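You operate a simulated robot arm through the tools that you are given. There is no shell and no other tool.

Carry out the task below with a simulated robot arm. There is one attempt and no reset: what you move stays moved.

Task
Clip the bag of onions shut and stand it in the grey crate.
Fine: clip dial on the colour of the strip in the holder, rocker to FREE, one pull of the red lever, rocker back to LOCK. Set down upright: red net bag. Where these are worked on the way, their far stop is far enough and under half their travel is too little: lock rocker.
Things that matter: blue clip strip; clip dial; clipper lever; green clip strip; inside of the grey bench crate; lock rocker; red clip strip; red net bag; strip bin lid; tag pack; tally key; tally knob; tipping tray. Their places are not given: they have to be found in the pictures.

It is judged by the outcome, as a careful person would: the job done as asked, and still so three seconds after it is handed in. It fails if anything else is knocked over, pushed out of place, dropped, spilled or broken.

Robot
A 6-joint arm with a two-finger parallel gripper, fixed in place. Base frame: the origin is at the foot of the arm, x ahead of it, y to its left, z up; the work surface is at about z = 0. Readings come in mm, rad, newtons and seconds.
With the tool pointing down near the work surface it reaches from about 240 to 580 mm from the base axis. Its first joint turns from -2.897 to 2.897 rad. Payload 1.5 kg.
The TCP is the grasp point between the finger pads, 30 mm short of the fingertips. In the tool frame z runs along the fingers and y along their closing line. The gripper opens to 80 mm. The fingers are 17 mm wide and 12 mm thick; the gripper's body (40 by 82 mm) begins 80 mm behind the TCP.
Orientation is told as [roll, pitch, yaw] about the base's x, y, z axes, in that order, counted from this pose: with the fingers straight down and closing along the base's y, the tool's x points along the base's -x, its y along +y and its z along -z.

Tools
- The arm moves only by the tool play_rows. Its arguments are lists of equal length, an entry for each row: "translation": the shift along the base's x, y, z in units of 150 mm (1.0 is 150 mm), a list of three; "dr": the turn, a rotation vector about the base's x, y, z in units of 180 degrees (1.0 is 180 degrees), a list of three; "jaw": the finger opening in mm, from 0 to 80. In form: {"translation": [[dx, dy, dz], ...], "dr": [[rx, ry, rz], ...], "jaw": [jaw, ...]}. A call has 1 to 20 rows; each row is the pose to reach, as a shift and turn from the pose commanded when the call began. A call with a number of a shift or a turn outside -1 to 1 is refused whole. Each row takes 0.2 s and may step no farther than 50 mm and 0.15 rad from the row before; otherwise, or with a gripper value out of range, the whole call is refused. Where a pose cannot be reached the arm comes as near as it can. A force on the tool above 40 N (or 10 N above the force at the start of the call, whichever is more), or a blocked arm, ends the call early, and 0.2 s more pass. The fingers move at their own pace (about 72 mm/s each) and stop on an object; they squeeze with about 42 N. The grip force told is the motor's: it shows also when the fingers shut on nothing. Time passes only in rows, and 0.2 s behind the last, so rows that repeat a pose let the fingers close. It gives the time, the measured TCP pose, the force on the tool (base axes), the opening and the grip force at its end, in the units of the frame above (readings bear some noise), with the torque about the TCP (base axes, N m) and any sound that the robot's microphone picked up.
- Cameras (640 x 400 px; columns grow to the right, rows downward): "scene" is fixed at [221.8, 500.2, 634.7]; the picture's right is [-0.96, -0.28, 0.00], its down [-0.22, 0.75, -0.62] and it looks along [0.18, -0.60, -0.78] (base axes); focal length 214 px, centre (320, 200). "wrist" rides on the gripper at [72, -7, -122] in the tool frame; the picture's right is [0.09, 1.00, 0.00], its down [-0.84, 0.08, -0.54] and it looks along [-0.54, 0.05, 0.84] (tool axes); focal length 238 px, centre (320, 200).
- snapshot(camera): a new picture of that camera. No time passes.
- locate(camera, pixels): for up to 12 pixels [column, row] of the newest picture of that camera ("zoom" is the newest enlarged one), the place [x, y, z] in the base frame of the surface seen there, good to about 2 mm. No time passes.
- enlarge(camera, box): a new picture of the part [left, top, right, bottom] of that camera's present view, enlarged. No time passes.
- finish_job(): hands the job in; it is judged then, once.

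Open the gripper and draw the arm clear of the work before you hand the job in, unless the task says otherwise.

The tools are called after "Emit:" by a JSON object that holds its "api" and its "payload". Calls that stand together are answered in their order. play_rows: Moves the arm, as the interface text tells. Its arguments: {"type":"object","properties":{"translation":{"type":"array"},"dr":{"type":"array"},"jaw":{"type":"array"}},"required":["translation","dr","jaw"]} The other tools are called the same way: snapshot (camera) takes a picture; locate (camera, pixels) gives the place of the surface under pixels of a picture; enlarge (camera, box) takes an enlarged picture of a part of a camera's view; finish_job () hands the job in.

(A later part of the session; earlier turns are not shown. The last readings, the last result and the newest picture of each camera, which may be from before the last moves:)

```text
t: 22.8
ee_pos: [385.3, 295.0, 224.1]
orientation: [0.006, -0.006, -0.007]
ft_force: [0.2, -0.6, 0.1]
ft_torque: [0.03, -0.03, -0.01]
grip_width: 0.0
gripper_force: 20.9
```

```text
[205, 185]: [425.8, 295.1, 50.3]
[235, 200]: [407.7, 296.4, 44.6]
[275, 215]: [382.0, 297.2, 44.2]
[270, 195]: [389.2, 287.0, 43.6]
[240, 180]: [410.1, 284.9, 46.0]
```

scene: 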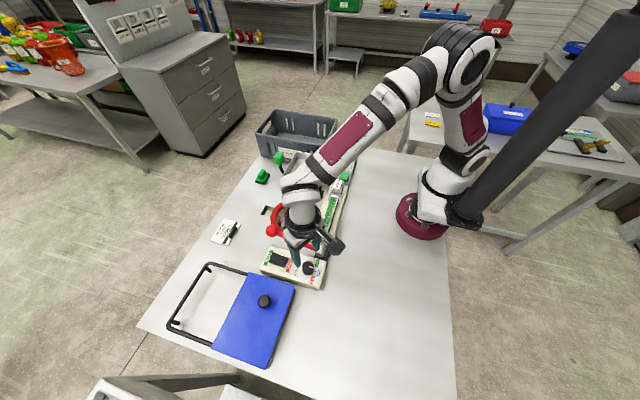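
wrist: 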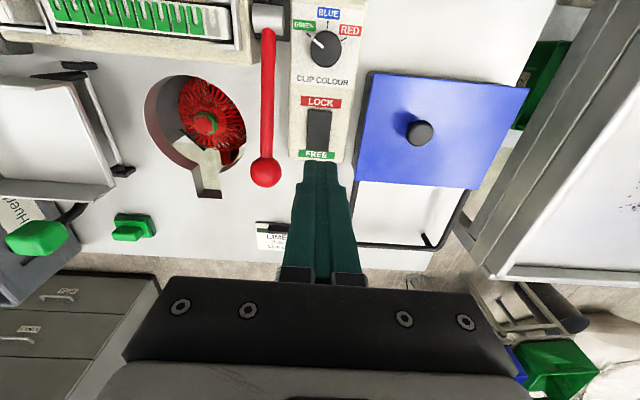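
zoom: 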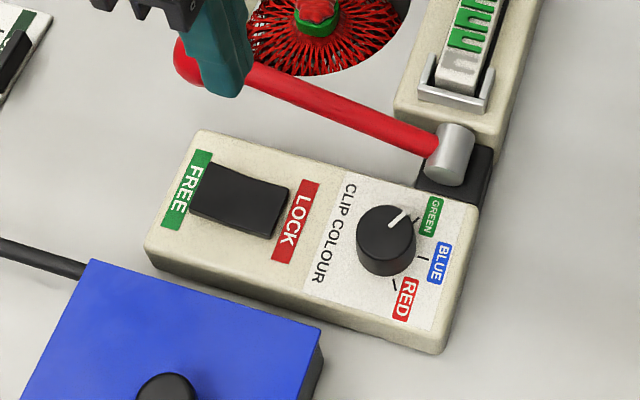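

I check the rocker tilt more carefully from the wrist camera (rocker at about (320,110)-(318,148)).

Emit:
{"api": "enlarge", "payload": {"camera": "wrist", "box": [285, 85, 360, 170]}}

Emit:
{"api": "locate", "payload": {"camera": "wrist", "pixels": [[320, 112], [320, 116], [320, 120], [320, 130], [319, 140], [319, 145], [318, 148], [325, 114], [314, 114], [325, 145], [312, 145], [333, 130]]}}

```text
4.71 times, centred on (322, 128) of wrist
```

zoom: 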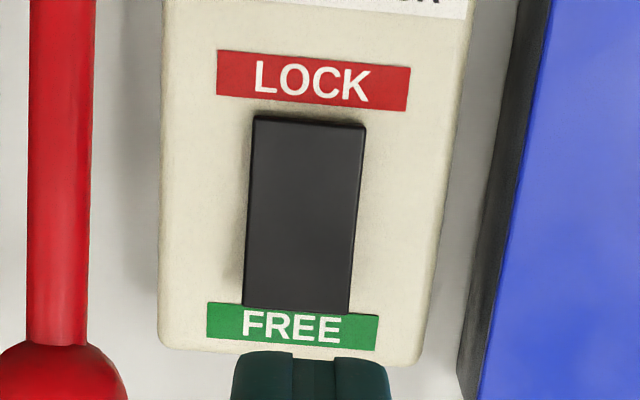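

```text
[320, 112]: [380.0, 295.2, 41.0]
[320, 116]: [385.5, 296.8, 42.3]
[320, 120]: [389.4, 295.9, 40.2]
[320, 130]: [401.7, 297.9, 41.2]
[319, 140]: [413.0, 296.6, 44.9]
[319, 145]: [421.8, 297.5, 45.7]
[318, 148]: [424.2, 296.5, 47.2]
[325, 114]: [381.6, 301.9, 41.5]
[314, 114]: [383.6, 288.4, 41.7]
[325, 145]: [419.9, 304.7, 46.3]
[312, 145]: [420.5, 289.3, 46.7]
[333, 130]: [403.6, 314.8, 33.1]
```

Rocker is back at LOCK (41 at LOCK end, 47 at FREE end as at the start). Now I examine the clipped bag in the hole at (205,120).

Emit:
{"api": "enlarge", "payload": {"camera": "wrist", "box": [135, 65, 255, 205]}}

Emit:
{"api": "locate", "payload": {"camera": "wrist", "pixels": [[204, 123], [204, 118], [204, 130], [212, 123], [196, 123], [188, 105], [212, 85], [235, 120], [222, 145], [205, 170], [160, 130], [210, 185]]}}

Emit:
{"api": "enlarge", "payload": {"camera": "scene", "box": [255, 185, 325, 245]}}

Emit:
{"api": "locate", "payload": {"camera": "zoom", "pixels": [[330, 160], [345, 190], [330, 130], [300, 175], [370, 170], [420, 200], [250, 200], [340, 240], [420, 120], [470, 150], [330, 75], [190, 190]]}}

```text
2.86 times, centred on (195, 135) of wrist
```

zoom: 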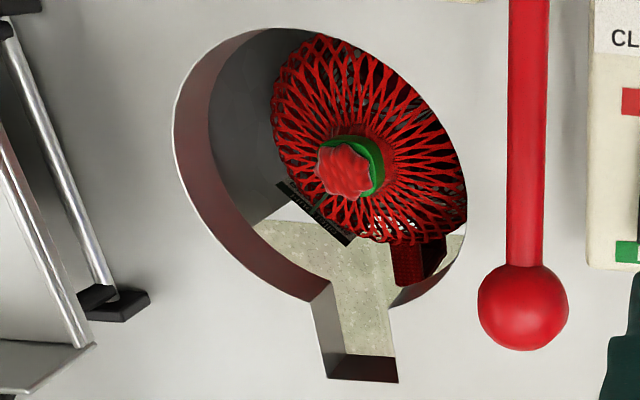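

```text
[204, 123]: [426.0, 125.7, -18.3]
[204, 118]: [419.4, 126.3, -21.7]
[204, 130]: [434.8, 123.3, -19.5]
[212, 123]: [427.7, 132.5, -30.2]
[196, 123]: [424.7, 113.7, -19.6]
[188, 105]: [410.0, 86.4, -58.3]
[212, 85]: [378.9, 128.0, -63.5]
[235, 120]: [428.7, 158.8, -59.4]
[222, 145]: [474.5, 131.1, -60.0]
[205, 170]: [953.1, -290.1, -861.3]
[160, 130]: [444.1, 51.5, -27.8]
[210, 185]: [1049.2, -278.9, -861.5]
```

```text
6.67 times, centred on (290, 215) of scene
```

zoom: 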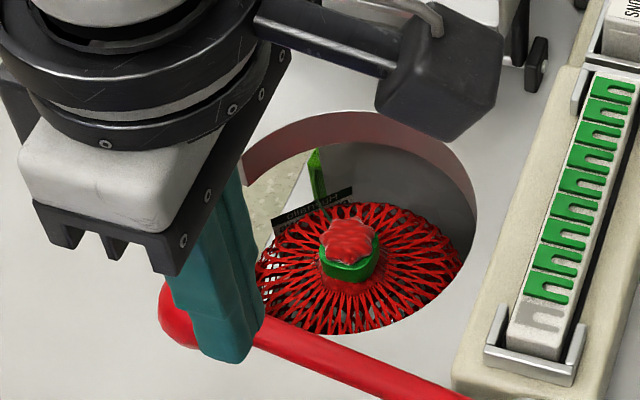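

```text
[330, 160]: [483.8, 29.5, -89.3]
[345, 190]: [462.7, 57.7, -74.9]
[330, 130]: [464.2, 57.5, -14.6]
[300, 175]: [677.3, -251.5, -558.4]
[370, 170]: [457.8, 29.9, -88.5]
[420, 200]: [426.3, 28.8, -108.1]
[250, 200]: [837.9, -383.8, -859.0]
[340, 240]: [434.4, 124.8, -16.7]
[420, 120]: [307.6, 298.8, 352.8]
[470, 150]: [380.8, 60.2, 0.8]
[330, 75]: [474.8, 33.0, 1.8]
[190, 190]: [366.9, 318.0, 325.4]
```

The tuft/clip of the bag is at about (429,122,-17) inside a keyhole-shaped hole, shoulders near z -60. I move over it with the camera to see the hole, clip and surroundings better.

Emit:
{"api": "play_rows", "payload": {"translation": [[0.05, -0.3, 0.05], [0.1, -0.6, 0.1], [0.15, -0.9, 0.15], [0.2, -1.0, 0.2]], "dr": [[0, 0, 0], [0, 0, 0], [0, 0, 0], [0, 0, 0]], "jaw": [20, 40, 60, 70]}}

Emit:
{"api": "snapshot", "payload": {"camera": "wrist"}}

Emit:
{"api": "snapshot", "payload": {"camera": "scene"}}

```text
t: 23.8
ee_pos: [414.5, 144.2, 254.5]
orientation: [0.005, -0.005, -0.003]
ft_force: [-0.1, -0.4, 0.0]
ft_torque: [0.0, -0.01, 0.03]
grip_width: 69.8
gripper_force: 0.1
```

```text
taken
```

wrist: 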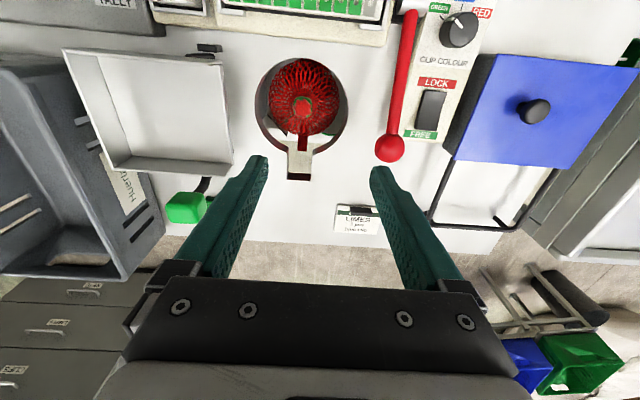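

```text
taken
```

scene: 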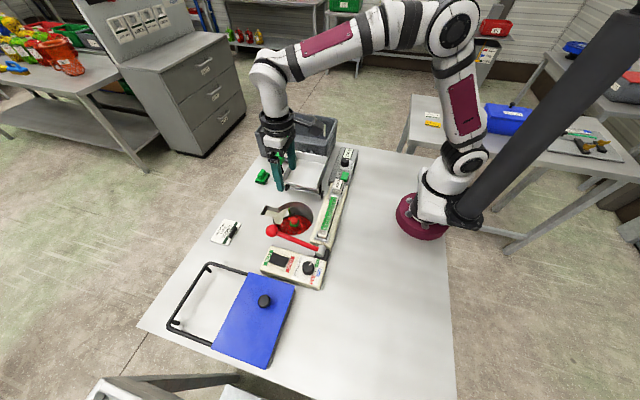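

Good overview of hole, tray and crate. I enlarge on the bag in the hole and locate its clip, tuft and the hole's edges.

Emit:
{"api": "enlarge", "payload": {"camera": "wrist", "box": [250, 50, 355, 190]}}

Emit:
{"api": "locate", "payload": {"camera": "zoom", "pixels": [[319, 165], [319, 150], [319, 182], [300, 165], [338, 165], [319, 110], [319, 225], [265, 165], [380, 165], [290, 130], [360, 130], [280, 210]]}}

Emit:
{"api": "locate", "payload": {"camera": "wrist", "pixels": [[304, 56], [255, 105], [350, 105], [265, 130], [340, 135], [288, 175], [312, 180], [302, 140], [302, 70], [270, 100], [337, 100], [318, 143]]}}

```text
2.86 times, centred on (302, 120) of wrist
```

zoom: 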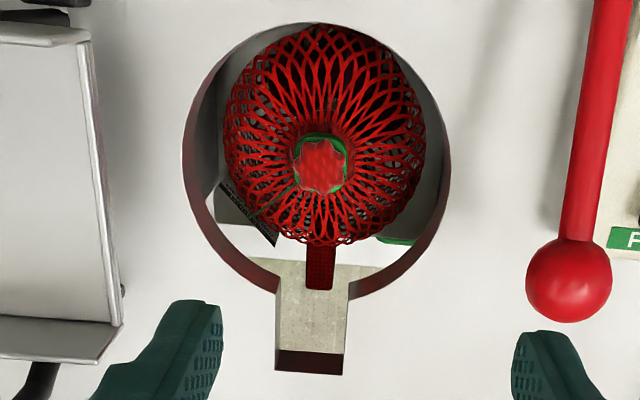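

```text
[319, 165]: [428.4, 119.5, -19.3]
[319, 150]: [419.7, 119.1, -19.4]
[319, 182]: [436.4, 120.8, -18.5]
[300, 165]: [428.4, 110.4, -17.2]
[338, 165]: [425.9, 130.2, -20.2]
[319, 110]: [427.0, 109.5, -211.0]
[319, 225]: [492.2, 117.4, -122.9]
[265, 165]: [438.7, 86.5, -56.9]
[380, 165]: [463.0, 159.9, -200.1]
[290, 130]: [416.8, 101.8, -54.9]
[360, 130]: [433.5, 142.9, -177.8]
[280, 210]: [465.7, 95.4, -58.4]
```

```text
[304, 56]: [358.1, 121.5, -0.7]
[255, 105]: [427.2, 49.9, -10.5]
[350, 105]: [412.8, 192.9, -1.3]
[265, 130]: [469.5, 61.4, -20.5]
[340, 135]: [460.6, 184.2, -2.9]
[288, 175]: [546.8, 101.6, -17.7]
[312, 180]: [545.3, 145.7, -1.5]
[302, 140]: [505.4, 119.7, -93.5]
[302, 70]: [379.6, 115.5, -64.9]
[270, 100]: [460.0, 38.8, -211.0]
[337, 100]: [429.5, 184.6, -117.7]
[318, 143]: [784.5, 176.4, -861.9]
```

There is something red on the +x side of the bag (505,120,-93) near the slot and a shelf about z -211. I zoom in more closely to understand what surrounds the bag.

Emit:
{"api": "enlarge", "payload": {"camera": "wrist", "box": [270, 105, 345, 185]}}

Emit:
{"api": "locate", "payload": {"camera": "zoom", "pixels": [[320, 170], [320, 195], [320, 215], [200, 110], [230, 150], [280, 160], [440, 140], [380, 165], [460, 130], [400, 110], [190, 70], [450, 150]]}}

Emit:
{"api": "enlarge", "payload": {"camera": "scene", "box": [260, 195, 325, 245]}}

Emit:
{"api": "locate", "payload": {"camera": "zoom", "pixels": [[310, 150], [330, 230], [230, 270], [210, 240], [260, 200], [210, 170], [170, 200], [400, 160], [370, 140], [440, 230], [350, 300], [200, 300]]}}

```text
5.00 times, centred on (308, 145) of wrist
```

zoom: 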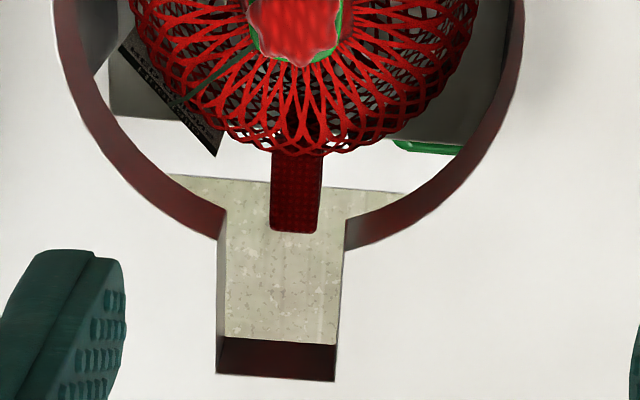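

```text
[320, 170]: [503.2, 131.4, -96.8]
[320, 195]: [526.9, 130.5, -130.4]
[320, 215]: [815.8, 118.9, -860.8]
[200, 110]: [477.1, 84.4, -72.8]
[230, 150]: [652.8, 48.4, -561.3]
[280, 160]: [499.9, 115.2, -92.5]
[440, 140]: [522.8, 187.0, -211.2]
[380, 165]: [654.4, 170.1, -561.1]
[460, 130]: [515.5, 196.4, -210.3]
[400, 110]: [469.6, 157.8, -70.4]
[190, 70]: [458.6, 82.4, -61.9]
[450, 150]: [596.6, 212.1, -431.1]
```

```text
8.00 times, centred on (292, 220) of scene
```

zoom: 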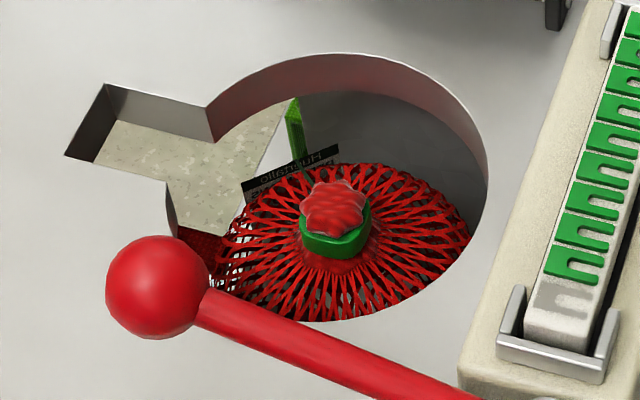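

```text
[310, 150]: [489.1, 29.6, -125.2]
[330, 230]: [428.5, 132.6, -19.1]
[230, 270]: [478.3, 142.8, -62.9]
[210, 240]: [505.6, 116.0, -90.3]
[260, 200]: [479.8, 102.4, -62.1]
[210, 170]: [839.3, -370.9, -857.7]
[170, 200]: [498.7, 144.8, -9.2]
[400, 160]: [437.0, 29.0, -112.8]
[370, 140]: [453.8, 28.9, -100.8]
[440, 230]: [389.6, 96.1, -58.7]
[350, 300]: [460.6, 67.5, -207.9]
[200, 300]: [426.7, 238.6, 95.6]
```

The bag carries a red strap on its +x side that fits the keyhole slot, so it must go straight up without yaw. Before gripping I test the reach over the crate and look at it: first rise and move toward -y.

Emit:
{"api": "play_rows", "payload": {"translation": [[0, 0, 0.3], [0, 0, 0.6], [0.05, -0.25, 0.75], [0.1, -0.5, 0.8], [0.15, -0.75, 0.8], [0.2, -1.0, 0.8]], "dr": [[0, 0, 0], [0, 0, 0], [0, 0, 0], [0, 0, 0], [0, 0, 0], [0, 0, 0]], "jaw": [70, 70, 70, 70, 70, 70]}}

Emit:
{"api": "snapshot", "payload": {"camera": "wrist"}}

```text
t: 25.2
ee_pos: [446.5, -3.8, 374.4]
orientation: [0.005, -0.006, -0.004]
ft_force: [1.2, 0.4, 0.9]
ft_torque: [0.02, 0.02, 0.0]
grip_width: 69.8
gripper_force: 0.0
```

```text
taken
```

wrist: 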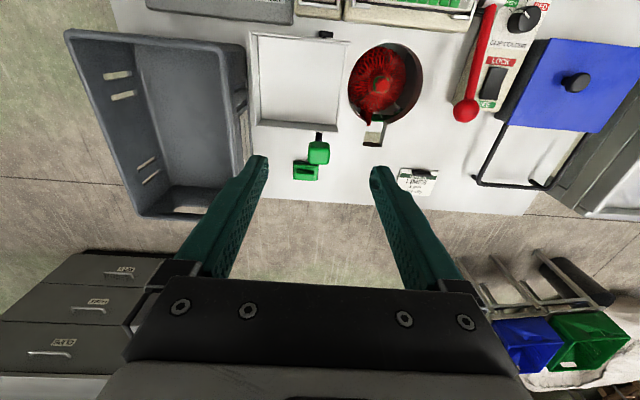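

The reach at z 374 works so far. I locate the crate rim corners and inner floor from this view.

Emit:
{"api": "locate", "payload": {"camera": "wrist", "pixels": [[68, 33], [244, 45], [132, 212], [236, 160], [160, 50], [190, 110], [160, 120], [170, 180], [215, 120], [110, 100], [200, 190], [145, 60]]}}

Emit:
{"api": "enlarge", "payload": {"camera": "wrist", "box": [55, 15, 345, 225]}}

```text
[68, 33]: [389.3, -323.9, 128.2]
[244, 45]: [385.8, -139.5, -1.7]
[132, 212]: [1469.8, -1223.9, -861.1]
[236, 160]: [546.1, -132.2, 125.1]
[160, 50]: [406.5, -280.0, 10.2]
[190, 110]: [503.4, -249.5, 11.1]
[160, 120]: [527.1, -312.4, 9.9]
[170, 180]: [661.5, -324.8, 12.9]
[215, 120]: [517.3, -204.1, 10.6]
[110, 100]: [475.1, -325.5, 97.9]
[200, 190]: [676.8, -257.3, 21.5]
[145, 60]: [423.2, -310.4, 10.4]
```

```text
1.90 times, centred on (200, 120) of wrist
```

zoom: 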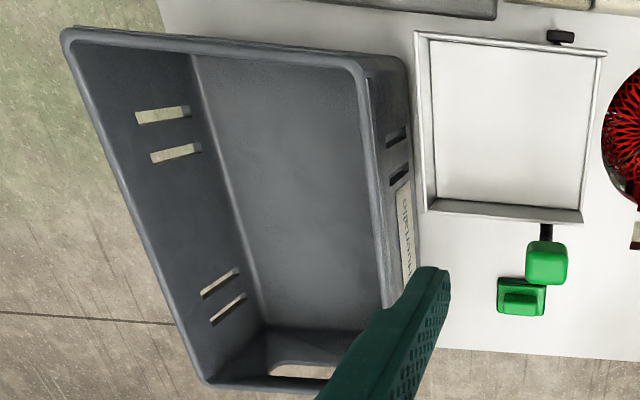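

Crate floor is z≈10.5, inside about x 400–675, y -315…-150, rim z≈128. I test the reach at about (480,-232) at z 375.

Emit:
{"api": "play_rows", "payload": {"translation": [[0.06, -0.25, 0], [0.12, -0.5, 0], [0.18, -0.75, 0], [0.23, -1.0, 0]], "dr": [[0, 0, 0], [0, 0, 0], [0, 0, 0], [0, 0, 0]], "jaw": [70, 70, 70, 70]}}

Emit:
{"api": "play_rows", "payload": {"translation": [[0, -0.25, 0], [0, -0.5, 0], [0, -0.5, 0]], "dr": [[0, 0, 0], [0, 0, 0], [0, 0, 0]], "jaw": [70, 70, 70]}}

Emit:
{"api": "snapshot", "payload": {"camera": "wrist"}}

Emit:
{"api": "snapshot", "payload": {"camera": "scene"}}

```text
t: 26.2
ee_pos: [476.0, -139.7, 372.5]
orientation: [0.006, -0.009, -0.005]
ft_force: [0.4, 0.1, -0.2]
ft_torque: [-0.02, 0.02, 0.0]
grip_width: 70.0
gripper_force: 0.0
out of reach, approached as far as the arm can: row 4
```

```text
t: 27.0
ee_pos: [462.0, -194.4, 365.1]
orientation: [0.006, -0.005, -0.004]
ft_force: [-0.6, 0.1, -0.2]
ft_torque: [0.02, 0.0, -0.01]
grip_width: 69.9
gripper_force: 0.2
out of reach, approached as far as the arm can: row 1, 2, 3
```

```text
taken
```

wrist: 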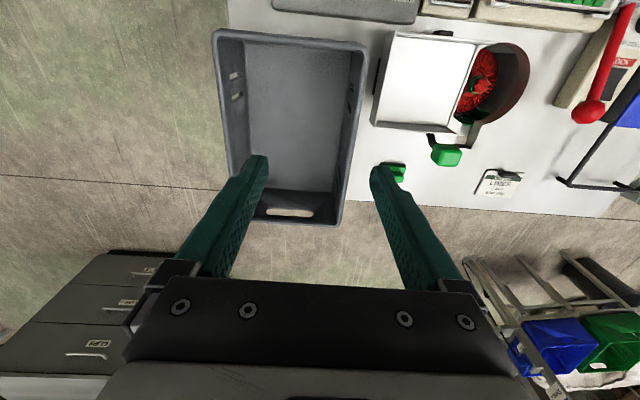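

```text
taken
```

scene: 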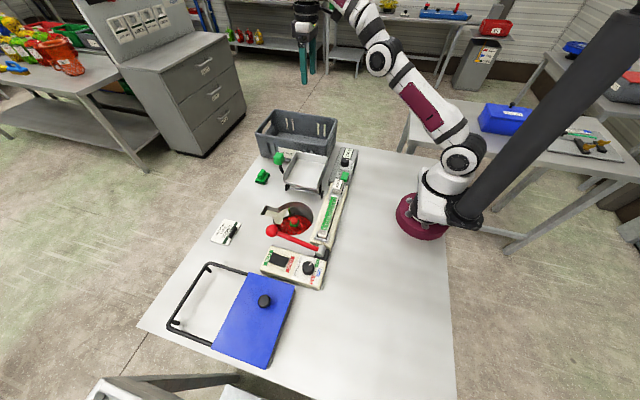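

With the tool straight down the reach at z≈365 is r≈500, growing as z falls, so a carry at z≈335 to about (462,-222) is feasible. I return over the bag, staying high.

Emit:
{"api": "play_rows", "payload": {"translation": [[-0.05, 0.3, 0], [-0.1, 0.6, 0], [-0.15, 0.9, 0], [-0.2, 1.0, 0]], "dr": [[0, 0, 0], [0, 0, 0], [0, 0, 0], [0, 0, 0]], "jaw": [70, 70, 70, 60]}}

```text
t: 28.0
ee_pos: [431.5, -42.7, 365.7]
orientation: [0.003, -0.006, -0.007]
ft_force: [0.4, -0.5, -0.4]
ft_torque: [-0.01, 0.02, 0.0]
grip_width: 60.0
gripper_force: 0.0
```

The commanded pose follows the reached one. I continue to above the bag (y≈121) and begin to lower.

Emit:
{"api": "play_rows", "payload": {"translation": [[0, 0.3, 0], [0, 0.6, 0], [-0.01, 0.9, -0.05], [-0.015, 1.0, -0.3], [-0.015, 1.0, -0.6], [-0.015, 1.0, -0.9]], "dr": [[0, 0, 0], [0, 0, 0], [0, 0, 0], [0, 0, 0], [0, 0, 0], [0, 0, 0]], "jaw": [60, 60, 60, 60, 60, 60]}}

Emit:
{"api": "snapshot", "payload": {"camera": "wrist"}}

Emit:
{"api": "snapshot", "payload": {"camera": "scene"}}

```text
t: 29.4
ee_pos: [429.6, 106.7, 228.3]
orientation: [0.007, -0.007, -0.005]
ft_force: [0.5, -0.9, 0.6]
ft_torque: [-0.03, -0.04, 0.01]
grip_width: 60.1
gripper_force: 0.0
```

```text
taken
```

wrist: 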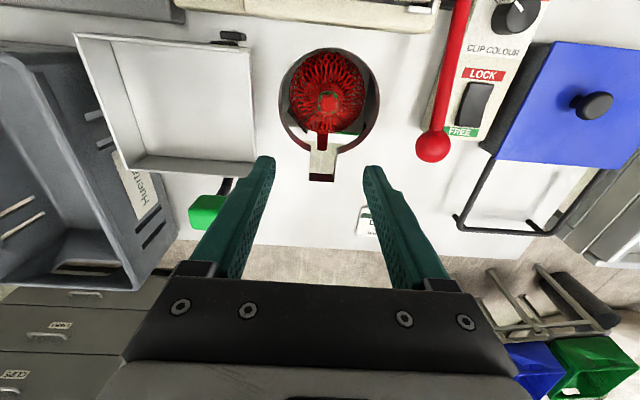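

```text
taken
```

scene: 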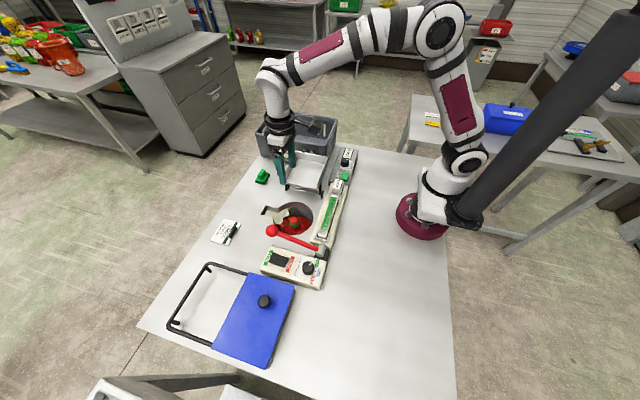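

I locate the neck, the clip-holder's near edge, the tray rim and its green handle from this view.

Emit:
{"api": "locate", "payload": {"camera": "wrist", "pixels": [[326, 101], [326, 93], [326, 112], [317, 102], [336, 102], [330, 25], [300, 5], [251, 48], [253, 160], [205, 205], [128, 170], [230, 38]]}}

Emit:
{"api": "enlarge", "payload": {"camera": "wrist", "box": [270, 40, 390, 190]}}

Emit:
{"api": "locate", "payload": {"camera": "zoom", "pixels": [[310, 165], [300, 130], [350, 130], [330, 120], [320, 200], [310, 262], [310, 240], [325, 265], [290, 190], [360, 190], [400, 170], [235, 150]]}}

```text
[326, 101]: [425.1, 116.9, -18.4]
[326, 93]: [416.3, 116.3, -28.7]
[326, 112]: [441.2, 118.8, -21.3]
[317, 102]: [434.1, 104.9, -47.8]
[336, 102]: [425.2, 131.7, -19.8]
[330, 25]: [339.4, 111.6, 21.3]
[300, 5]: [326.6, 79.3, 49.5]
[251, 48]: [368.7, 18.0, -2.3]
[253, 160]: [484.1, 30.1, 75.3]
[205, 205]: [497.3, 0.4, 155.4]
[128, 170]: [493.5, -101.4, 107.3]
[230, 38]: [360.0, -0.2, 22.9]
```

```text
2.67 times, centred on (330, 115) of wrist
```

zoom: 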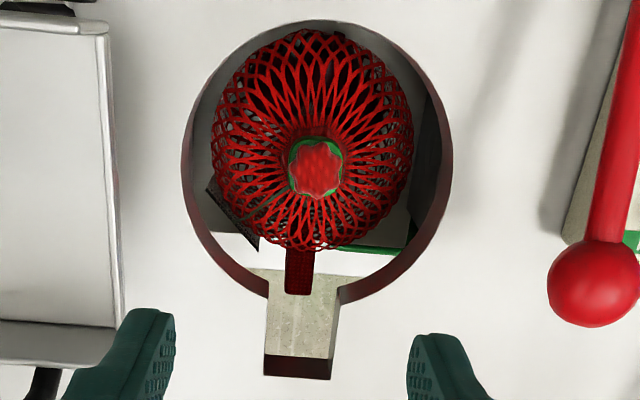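

```text
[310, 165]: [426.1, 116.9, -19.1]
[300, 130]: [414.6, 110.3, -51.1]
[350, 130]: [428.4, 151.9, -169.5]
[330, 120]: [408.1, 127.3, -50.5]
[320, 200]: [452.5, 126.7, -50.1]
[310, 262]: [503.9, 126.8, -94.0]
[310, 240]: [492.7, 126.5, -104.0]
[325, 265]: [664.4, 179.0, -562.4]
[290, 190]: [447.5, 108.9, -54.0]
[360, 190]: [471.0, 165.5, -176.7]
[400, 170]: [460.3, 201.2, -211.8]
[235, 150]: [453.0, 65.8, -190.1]
```

The tray's green handle tops out at z≈155 near (497,0), so the carry must pass inside of it. I measure the crate's inner rim with the scene camera.

Emit:
{"api": "enlarge", "payload": {"camera": "scene", "box": [250, 100, 345, 170]}}

Emit:
{"api": "locate", "payload": {"camera": "zoom", "pixels": [[150, 60], [545, 122], [60, 190], [470, 250], [300, 230], [300, 220], [300, 85], [505, 200], [490, 185], [525, 130], [80, 185], [160, 75]]}}

```text
5.71 times, centred on (298, 135) of scene
```

zoom: 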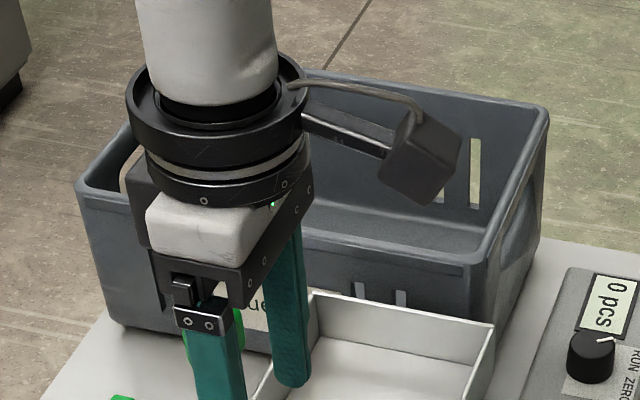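

```text
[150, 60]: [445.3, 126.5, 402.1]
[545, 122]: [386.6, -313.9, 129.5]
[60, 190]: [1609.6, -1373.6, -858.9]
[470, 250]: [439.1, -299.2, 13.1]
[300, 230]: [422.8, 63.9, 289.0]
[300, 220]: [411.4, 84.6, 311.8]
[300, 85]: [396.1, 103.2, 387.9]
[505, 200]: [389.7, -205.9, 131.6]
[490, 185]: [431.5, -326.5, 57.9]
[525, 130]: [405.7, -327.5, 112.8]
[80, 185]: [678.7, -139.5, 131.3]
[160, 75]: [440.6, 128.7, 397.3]
```

I check the wrist camera housing's lowest point relative to the TCP, and more rim points, in the same zoom.

Emit:
{"api": "locate", "payload": {"camera": "zoom", "pixels": [[425, 200], [400, 190], [435, 195], [460, 130], [420, 160], [515, 180], [500, 215], [540, 130], [530, 115], [400, 255], [465, 265], [430, 90]]}}

```text
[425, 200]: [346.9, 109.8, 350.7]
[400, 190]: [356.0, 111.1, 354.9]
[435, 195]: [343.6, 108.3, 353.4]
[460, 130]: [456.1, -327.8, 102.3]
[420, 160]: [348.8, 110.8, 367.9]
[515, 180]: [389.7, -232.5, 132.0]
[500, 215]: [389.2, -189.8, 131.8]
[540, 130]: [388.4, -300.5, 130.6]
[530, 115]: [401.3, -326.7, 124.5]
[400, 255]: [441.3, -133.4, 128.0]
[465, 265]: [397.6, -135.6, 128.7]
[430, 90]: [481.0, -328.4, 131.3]
```

The camera housing stays ≥122 mm above the TCP, so it clears the clip holder. I lower to z≈78 centred on the neck (428.5,120) with the jaw at 60.

Emit:
{"api": "play_rows", "payload": {"translation": [[-0.007, 0.09, -0.25], [-0.007, 0.09, -0.5], [-0.007, 0.09, -0.75], [-0.007, 0.09, -1.0], [-0.007, 0.09, -1.0]], "dr": [[0, 0, 0], [0, 0, 0], [0, 0, 0], [0, 0, 0], [0, 0, 0]], "jaw": [60, 60, 60, 60, 60]}}

Emit:
{"api": "snapshot", "payload": {"camera": "wrist"}}

Emit:
{"api": "enlarge", "payload": {"camera": "scene", "box": [255, 170, 335, 250]}}

```text
t: 30.6
ee_pos: [430.6, 117.9, 77.0]
orientation: [0.004, -0.006, -0.006]
ft_force: [0.5, 0.1, -0.5]
ft_torque: [-0.01, 0.01, 0.03]
grip_width: 60.2
gripper_force: 0.0
```

```text
taken
```

wrist: 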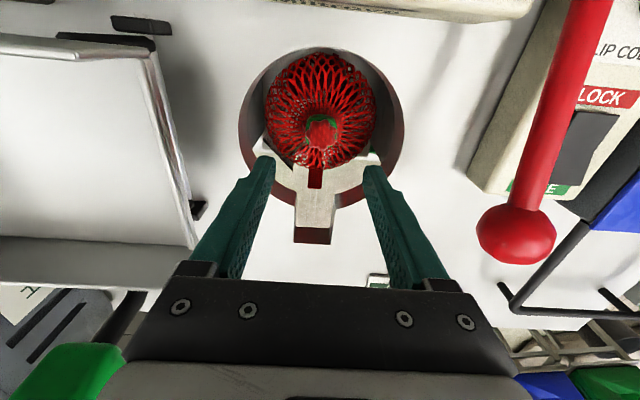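

```text
5.00 times, centred on (295, 210) of scene
```

zoom: 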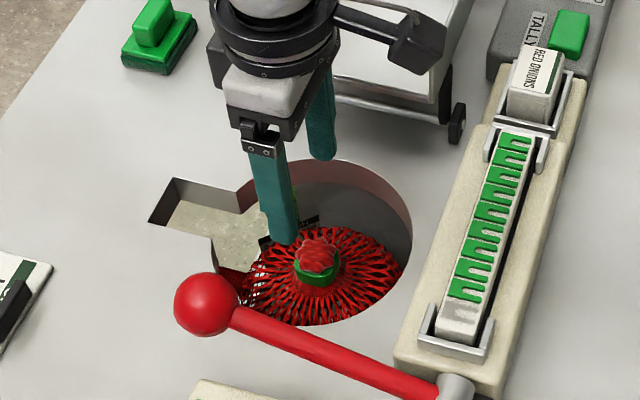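

Closer view: neck tuft at about (322,130). I locate it once more before entering the hole.

Emit:
{"api": "enlarge", "payload": {"camera": "wrist", "box": [240, 45, 410, 245]}}

Emit:
{"api": "locate", "payload": {"camera": "wrist", "pixels": [[322, 130], [322, 122], [322, 140], [310, 130], [334, 130], [305, 118], [339, 118], [322, 112], [322, 155], [290, 130], [355, 130], [316, 180]]}}

```text
2.00 times, centred on (325, 145) of wrist
```

zoom: 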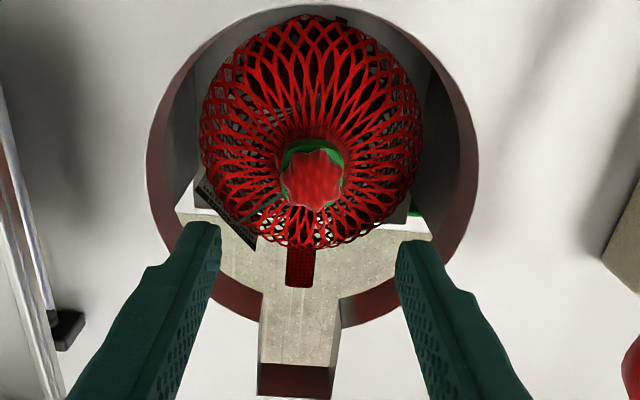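

```text
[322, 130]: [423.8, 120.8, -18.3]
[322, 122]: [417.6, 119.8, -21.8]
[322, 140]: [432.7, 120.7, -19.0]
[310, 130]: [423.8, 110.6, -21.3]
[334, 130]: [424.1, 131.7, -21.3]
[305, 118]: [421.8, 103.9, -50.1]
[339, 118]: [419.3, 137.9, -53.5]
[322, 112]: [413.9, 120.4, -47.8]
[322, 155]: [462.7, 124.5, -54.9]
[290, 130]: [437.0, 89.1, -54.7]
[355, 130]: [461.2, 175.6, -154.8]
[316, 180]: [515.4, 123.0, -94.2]
```

Neck at (429,120.7), tuft top z≈-18, shoulder z≈-54. I descend to TCP z≈-20 (fingertips -50) with the jaw at 58.

Emit:
{"api": "play_rows", "payload": {"translation": [[-0.005, 0.007, -0.2], [-0.005, 0.007, -0.4], [-0.005, 0.007, -0.55], [-0.005, 0.007, -0.6], [-0.005, 0.007, -0.635], [-0.005, 0.007, -0.635]], "dr": [[0, 0, 0], [0, 0, 0], [0, 0, 0], [0, 0, 0], [0, 0, 0], [0, 0, 0]], "jaw": [58, 58, 58, 58, 58, 58]}}

Emit:
{"api": "snapshot", "payload": {"camera": "wrist"}}

Emit:
{"api": "enlarge", "payload": {"camera": "scene", "box": [255, 170, 335, 250]}}

```text
t: 32.0
ee_pos: [427.4, 120.9, -16.3]
orientation: [0.004, -0.004, -0.005]
ft_force: [0.2, -0.1, -0.2]
ft_torque: [0.01, 0.03, 0.0]
grip_width: 58.2
gripper_force: 0.0
```

```text
taken
```

wrist: 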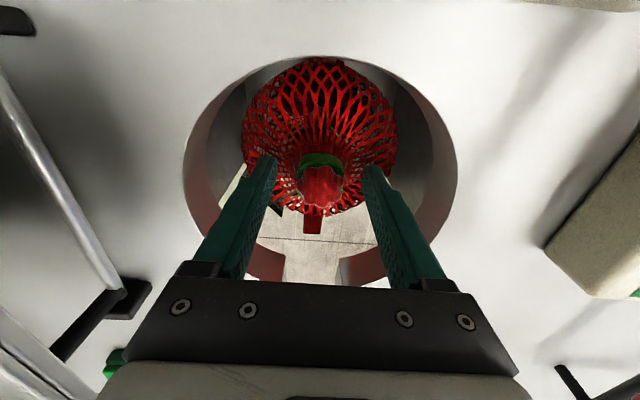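

```text
5.00 times, centred on (295, 210) of scene
```

zoom: 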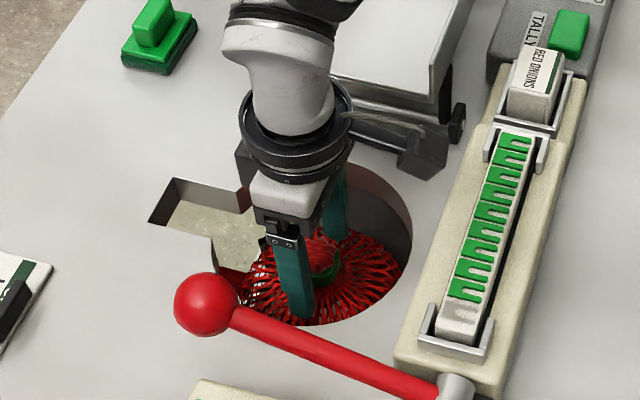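

The neck tuft sits between the fingers at (322,186). I go 4 mm lower and close on the neck.

Emit:
{"api": "play_rows", "payload": {"translation": [[0, 0, -0.027], [0, 0, -0.027], [0, 0, -0.027], [0, 0, -0.027], [0, 0, -0.027]], "dr": [[0, 0, 0], [0, 0, 0], [0, 0, 0], [0, 0, 0], [0, 0, 0]], "jaw": [58, 45, 30, 15, 5]}}

Emit:
{"api": "snapshot", "payload": {"camera": "wrist"}}

Emit:
{"api": "enlarge", "payload": {"camera": "scene", "box": [255, 170, 335, 250]}}

```text
t: 33.2
ee_pos: [429.2, 119.5, -19.1]
orientation: [0.007, -0.008, -0.004]
ft_force: [-1.9, -1.5, 34.1]
ft_torque: [-0.04, 0.03, -0.02]
grip_width: 41.7
gripper_force: 42.5
```

```text
taken
```

wrist: 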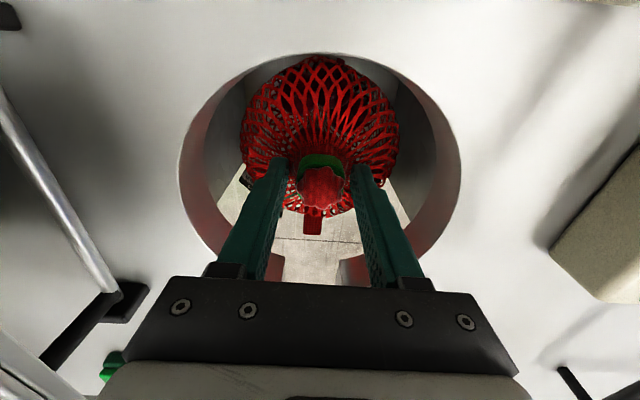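

```text
5.00 times, centred on (295, 210) of scene
```

zoom: 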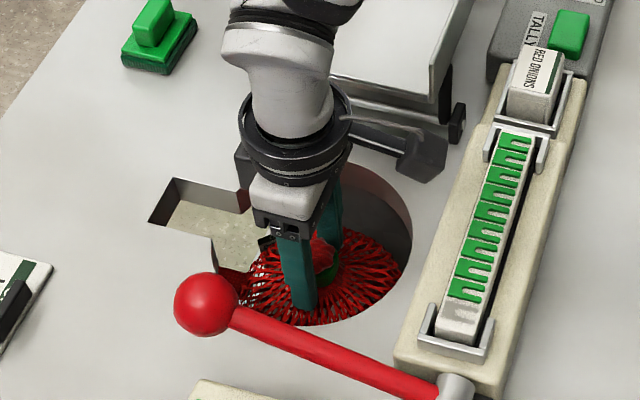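

Width 41.7 with +34 N upward: the tips sit on the bag's flared shoulder, not on the clip. I open a little, rise about 7 mm and close again.

Emit:
{"api": "play_rows", "payload": {"translation": [[0, 0, 0.01], [0, 0, 0.045], [0, 0, 0.045], [0, 0, 0.045], [0, 0, 0.045], [0, 0, 0.045]], "dr": [[0, 0, 0], [0, 0, 0], [0, 0, 0], [0, 0, 0], [0, 0, 0], [0, 0, 0]], "jaw": [50, 50, 35, 20, 5, 5]}}

Emit:
{"api": "snapshot", "payload": {"camera": "wrist"}}

Emit:
{"api": "enlarge", "payload": {"camera": "scene", "box": [255, 170, 335, 250]}}

```text
t: 34.6
ee_pos: [426.6, 118.6, -12.7]
orientation: [0.005, -0.004, -0.003]
ft_force: [0.3, 0.2, -2.0]
ft_torque: [0.02, -0.03, -0.01]
grip_width: 31.8
gripper_force: 40.3
```

```text
taken
```

wrist: 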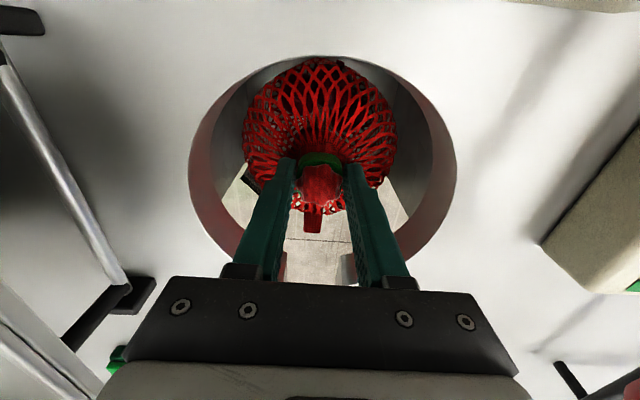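

```text
5.00 times, centred on (295, 210) of scene
```

zoom: 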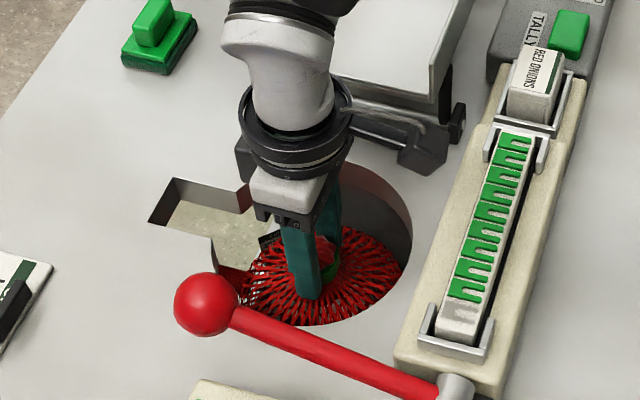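

Now the fingers hold the clip squarely (31.8 mm, 40 N, no side force). I lift slowly 40 mm straight up and check the load.

Emit:
{"api": "play_rows", "payload": {"translation": [[0, 0, 0.03], [0, 0, 0.07], [0, 0, 0.12], [0, 0, 0.18], [0, 0, 0.24], [0, 0, 0.3]], "dr": [[0, 0, 0], [0, 0, 0], [0, 0, 0], [0, 0, 0], [0, 0, 0], [0, 0, 0]], "jaw": [5, 5, 5, 5, 5, 5]}}

Emit:
{"api": "snapshot", "payload": {"camera": "wrist"}}

Emit:
{"api": "enlarge", "payload": {"camera": "scene", "box": [255, 170, 335, 250]}}

```text
t: 36.0
ee_pos: [427.6, 120.1, 31.8]
orientation: [0.005, -0.006, -0.002]
ft_force: [0.4, -0.8, -3.0]
ft_torque: [-0.06, -0.03, 0.02]
grip_width: 31.6
gripper_force: 39.7
```

```text
taken
```

wrist: 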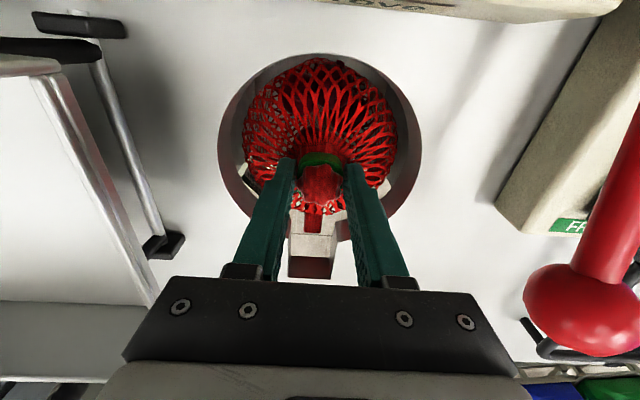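

```text
5.00 times, centred on (295, 210) of scene
```

zoom: 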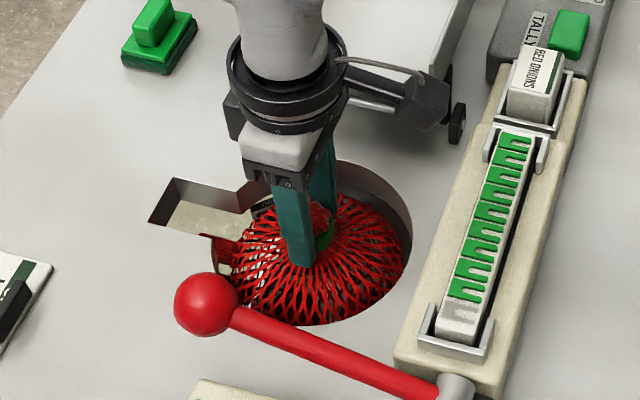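

The bag rises with the grip (weight about 3 N). I continue straight up, 12 mm per step, through the hole.

Emit:
{"api": "play_rows", "payload": {"translation": [[0, 0, 0.08], [0, 0, 0.16], [0, 0, 0.24], [0, 0, 0.32], [0, 0, 0.4], [0, 0, 0.48], [0, 0, 0.56], [0, 0, 0.64], [0, 0, 0.72], [0, 0, 0.8], [0, 0, 0.9], [0, 0, 1.0]], "dr": [[0, 0, 0], [0, 0, 0], [0, 0, 0], [0, 0, 0], [0, 0, 0], [0, 0, 0], [0, 0, 0], [0, 0, 0], [0, 0, 0], [0, 0, 0], [0, 0, 0], [0, 0, 0]], "jaw": [5, 5, 5, 5, 5, 5, 5, 5, 5, 5, 5, 5]}}

Emit:
{"api": "snapshot", "payload": {"camera": "wrist"}}

Emit:
{"api": "snapshot", "payload": {"camera": "scene"}}

```text
t: 38.6
ee_pos: [427.5, 119.8, 180.7]
orientation: [0.006, -0.004, -0.004]
ft_force: [0.0, 0.3, -2.3]
ft_torque: [0.0, 0.01, -0.02]
grip_width: 32.1
gripper_force: 40.3
```

```text
taken
```

wrist: 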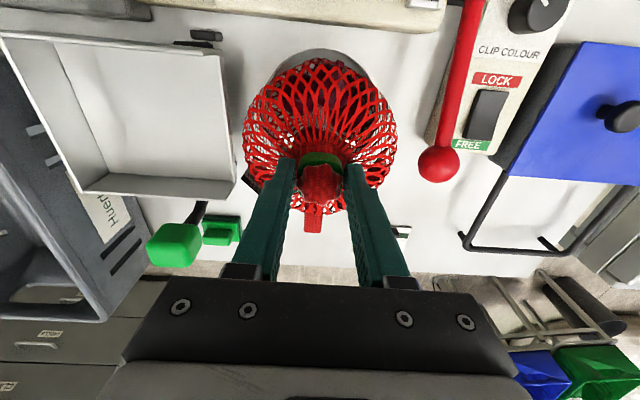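

```text
taken
```

scene: 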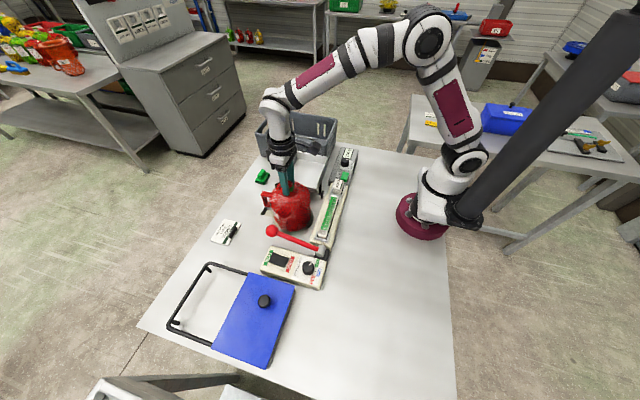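

The bag is now nearly out of the hole. I enlarge the scene view to measure its bottom and strap.

Emit:
{"api": "enlarge", "payload": {"camera": "scene", "box": [250, 160, 330, 245]}}

Emit:
{"api": "locate", "payload": {"camera": "zoom", "pixels": [[330, 335], [330, 320], [310, 300], [130, 165], [115, 190], [130, 240], [390, 240], [395, 280], [200, 270], [340, 260], [250, 330], [170, 150]]}}

```text
4.71 times, centred on (290, 202) of scene
```

zoom: 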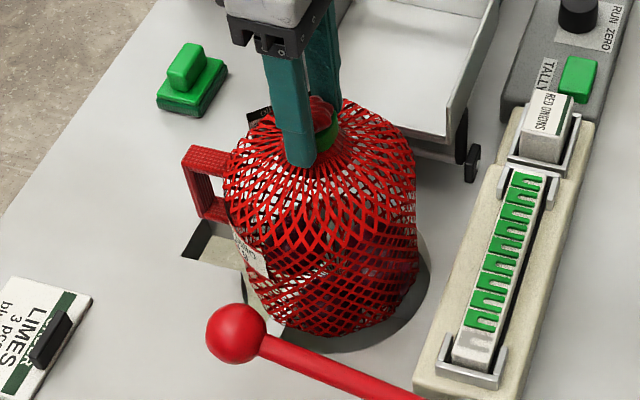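

```text
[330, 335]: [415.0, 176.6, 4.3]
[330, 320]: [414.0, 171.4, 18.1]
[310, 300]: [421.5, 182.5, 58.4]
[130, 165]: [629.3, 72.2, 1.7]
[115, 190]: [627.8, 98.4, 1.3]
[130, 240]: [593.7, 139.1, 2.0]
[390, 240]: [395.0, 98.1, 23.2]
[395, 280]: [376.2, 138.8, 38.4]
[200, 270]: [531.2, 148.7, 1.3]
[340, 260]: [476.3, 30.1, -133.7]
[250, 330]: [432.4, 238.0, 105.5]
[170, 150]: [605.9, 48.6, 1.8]
```

The bag is about 62 mm in radius with its bottom ~198 mm below the TCP, and a strap on the +x side. I lift another 150 mm smoothly.

Emit:
{"api": "play_rows", "payload": {"translation": [[0, 0, 0.1], [0, 0, 0.22], [0, 0, 0.35], [0, 0, 0.48], [0, 0, 0.61], [0, 0, 0.74], [0, 0, 0.87], [0, 0, 1.0]], "dr": [[0, 0, 0], [0, 0, 0], [0, 0, 0], [0, 0, 0], [0, 0, 0], [0, 0, 0], [0, 0, 0], [0, 0, 0]], "jaw": [5, 5, 5, 5, 5, 5, 5, 5]}}

Emit:
{"api": "play_rows", "payload": {"translation": [[0, 0, 0.12], [0, 0, 0.24], [-0.02, -0.1, 0.34], [-0.05, -0.22, 0.36], [-0.08, -0.36, 0.36], [-0.11, -0.5, 0.36], [-0.14, -0.64, 0.36], [-0.17, -0.78, 0.36], [-0.18, -0.9, 0.36], [-0.18, -1.0, 0.36]], "dr": [[0, 0, 0], [0, 0, 0], [0, 0, 0], [0, 0, 0], [0, 0, 0], [0, 0, 0], [0, 0, 0], [0, 0, 0], [0, 0, 0], [0, 0, 0]], "jaw": [5, 5, 5, 5, 5, 5, 5, 5, 5, 5]}}

Emit:
{"api": "snapshot", "payload": {"camera": "wrist"}}

Emit:
{"api": "snapshot", "payload": {"camera": "scene"}}

```text
t: 40.4
ee_pos: [425.0, 119.4, 331.5]
orientation: [0.006, -0.005, -0.003]
ft_force: [0.0, -0.5, -2.2]
ft_torque: [-0.01, -0.02, 0.01]
grip_width: 32.1
gripper_force: 41.1
```

```text
t: 42.6
ee_pos: [400.7, -32.3, 385.0]
orientation: [0.005, -0.005, -0.002]
ft_force: [-0.8, -0.1, -2.8]
ft_torque: [-0.02, -0.01, -0.01]
grip_width: 32.3
gripper_force: 40.8
```

```text
taken
```

wrist: 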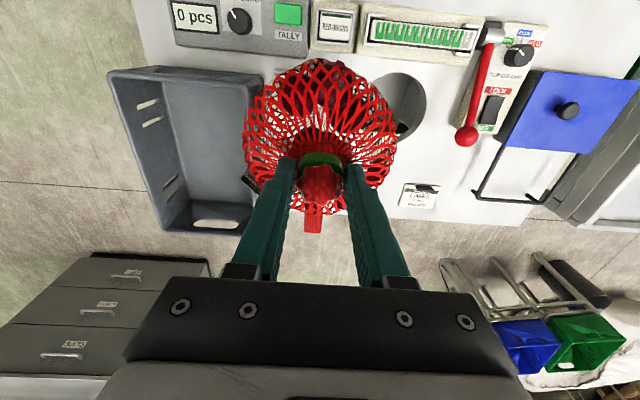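

```text
taken
```

scene: 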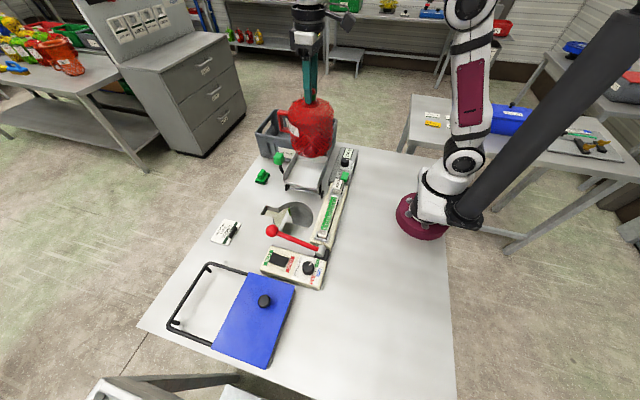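

The bag hangs safely at TCP (401,-32,385). I enlarge it and locate its bottom edge to confirm the height below the TCP.

Emit:
{"api": "enlarge", "payload": {"camera": "scene", "box": [265, 80, 355, 180]}}

Emit:
{"api": "locate", "payload": {"camera": "zoom", "pixels": [[330, 310], [330, 300], [300, 300], [360, 298], [320, 200], [235, 190], [400, 200], [190, 150], [190, 180], [330, 260], [250, 260], [400, 260]]}}

```text
4.00 times, centred on (310, 130) of scene
```

zoom: 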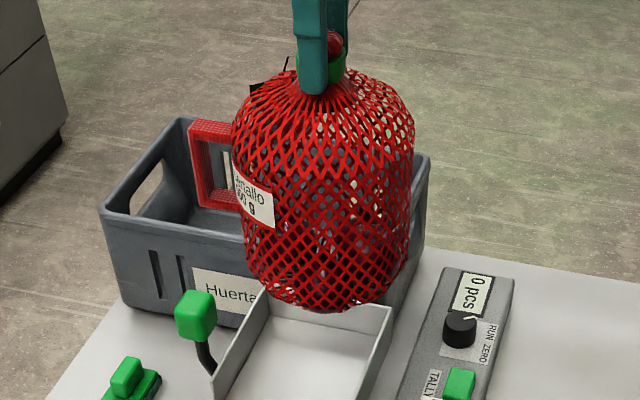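

```text
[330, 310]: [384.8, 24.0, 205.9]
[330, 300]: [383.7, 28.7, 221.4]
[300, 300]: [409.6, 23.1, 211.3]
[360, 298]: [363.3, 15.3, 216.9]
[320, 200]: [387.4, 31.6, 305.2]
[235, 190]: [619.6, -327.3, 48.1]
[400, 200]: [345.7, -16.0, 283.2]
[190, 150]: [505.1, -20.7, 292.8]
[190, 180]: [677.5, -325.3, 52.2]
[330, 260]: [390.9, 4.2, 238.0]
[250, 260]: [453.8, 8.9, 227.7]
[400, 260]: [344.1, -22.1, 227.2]
```

I check the bag's contents and the emptied hole in the wrist view.

Emit:
{"api": "enlarge", "payload": {"camera": "wrist", "box": [235, 50, 435, 235]}}

Emit:
{"api": "enlarge", "payload": {"camera": "scene", "box": [285, 90, 345, 165]}}

Emit:
{"api": "enlarge", "payload": {"camera": "scene", "box": [255, 190, 325, 245]}}

```text
2.16 times, centred on (335, 142) of wrist
```

zoom: 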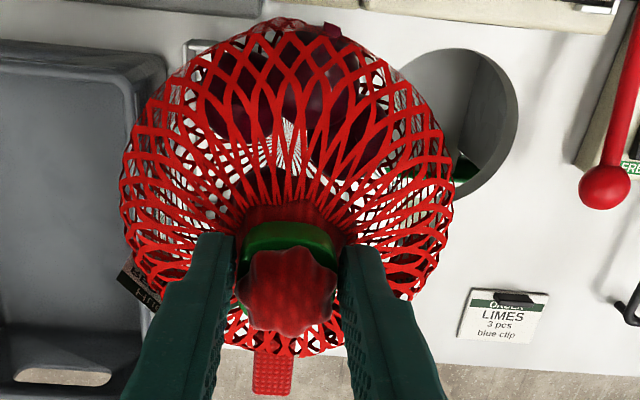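

```text
5.33 times, centred on (315, 128) of scene
```

zoom: 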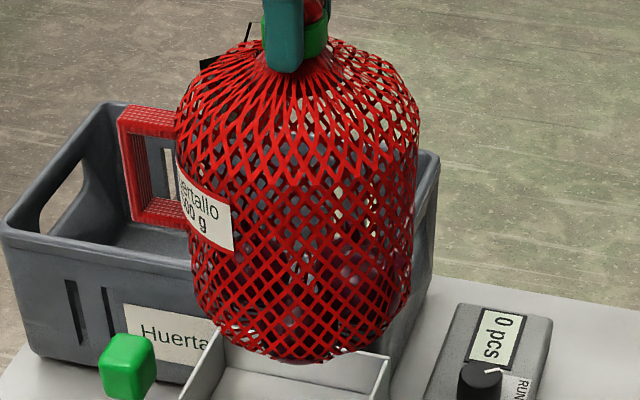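

```text
7.27 times, centred on (290, 218) of scene
```

zoom: 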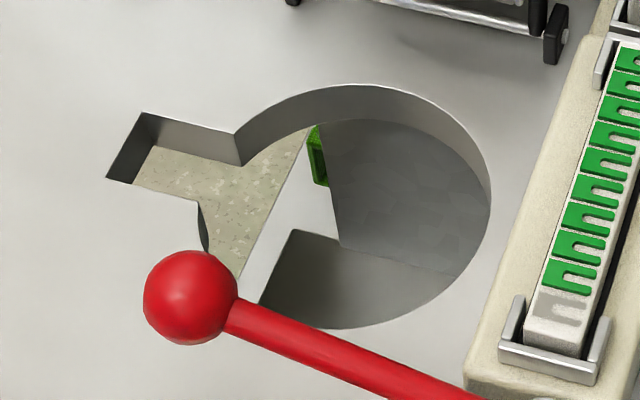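

The onions lie in the bottom of the bag and the well is empty. I carry the bag over the crate's near corner, keeping its bottom above z 160.

Emit:
{"api": "play_rows", "payload": {"translation": [[0.03, -0.09, 0], [0.063, -0.193, 0], [0.09, -0.293, 0], [0.117, -0.393, -0.007], [0.14, -0.493, -0.013], [0.163, -0.593, -0.02], [0.18, -0.68, -0.033], [0.197, -0.76, -0.047], [0.217, -0.83, -0.07], [0.237, -0.893, -0.1], [0.267, -0.95, -0.13], [0.297, -0.993, -0.167], [0.297, -0.993, -0.167]], "dr": [[0, 0, 0], [0, 0, 0], [0, 0, 0], [0, 0, 0], [0, 0, 0], [0, 0, 0], [0, 0, 0], [0, 0, 0], [0, 0, 0], [0, 0, 0], [0, 0, 0], [0, 0, 0], [0, 0, 0]], "jaw": [5, 5, 5, 5, 5, 5, 5, 5, 5, 5, 5, 5, 5]}}

Emit:
{"api": "snapshot", "payload": {"camera": "wrist"}}

Emit:
{"api": "enlarge", "payload": {"camera": "scene", "box": [250, 60, 350, 180]}}

```text
t: 45.4
ee_pos: [446.4, -178.5, 359.2]
orientation: [0.007, -0.005, -0.004]
ft_force: [0.3, -0.4, -2.5]
ft_torque: [-0.01, -0.04, 0.03]
grip_width: 32.2
gripper_force: 40.8
```

```text
taken
```

wrist: 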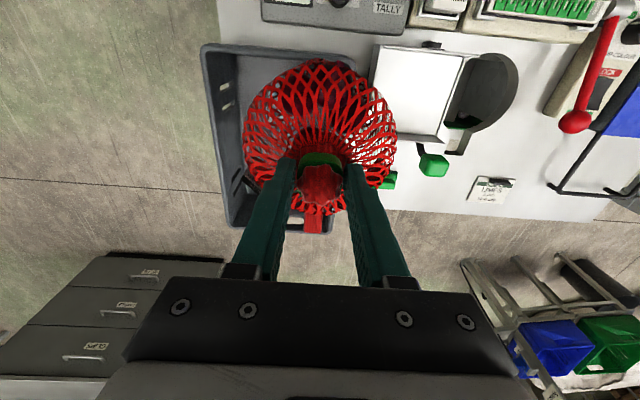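

```text
3.33 times, centred on (300, 120) of scene
```

zoom: 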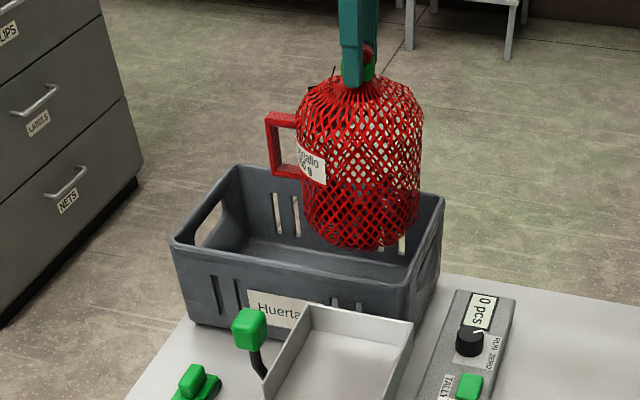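

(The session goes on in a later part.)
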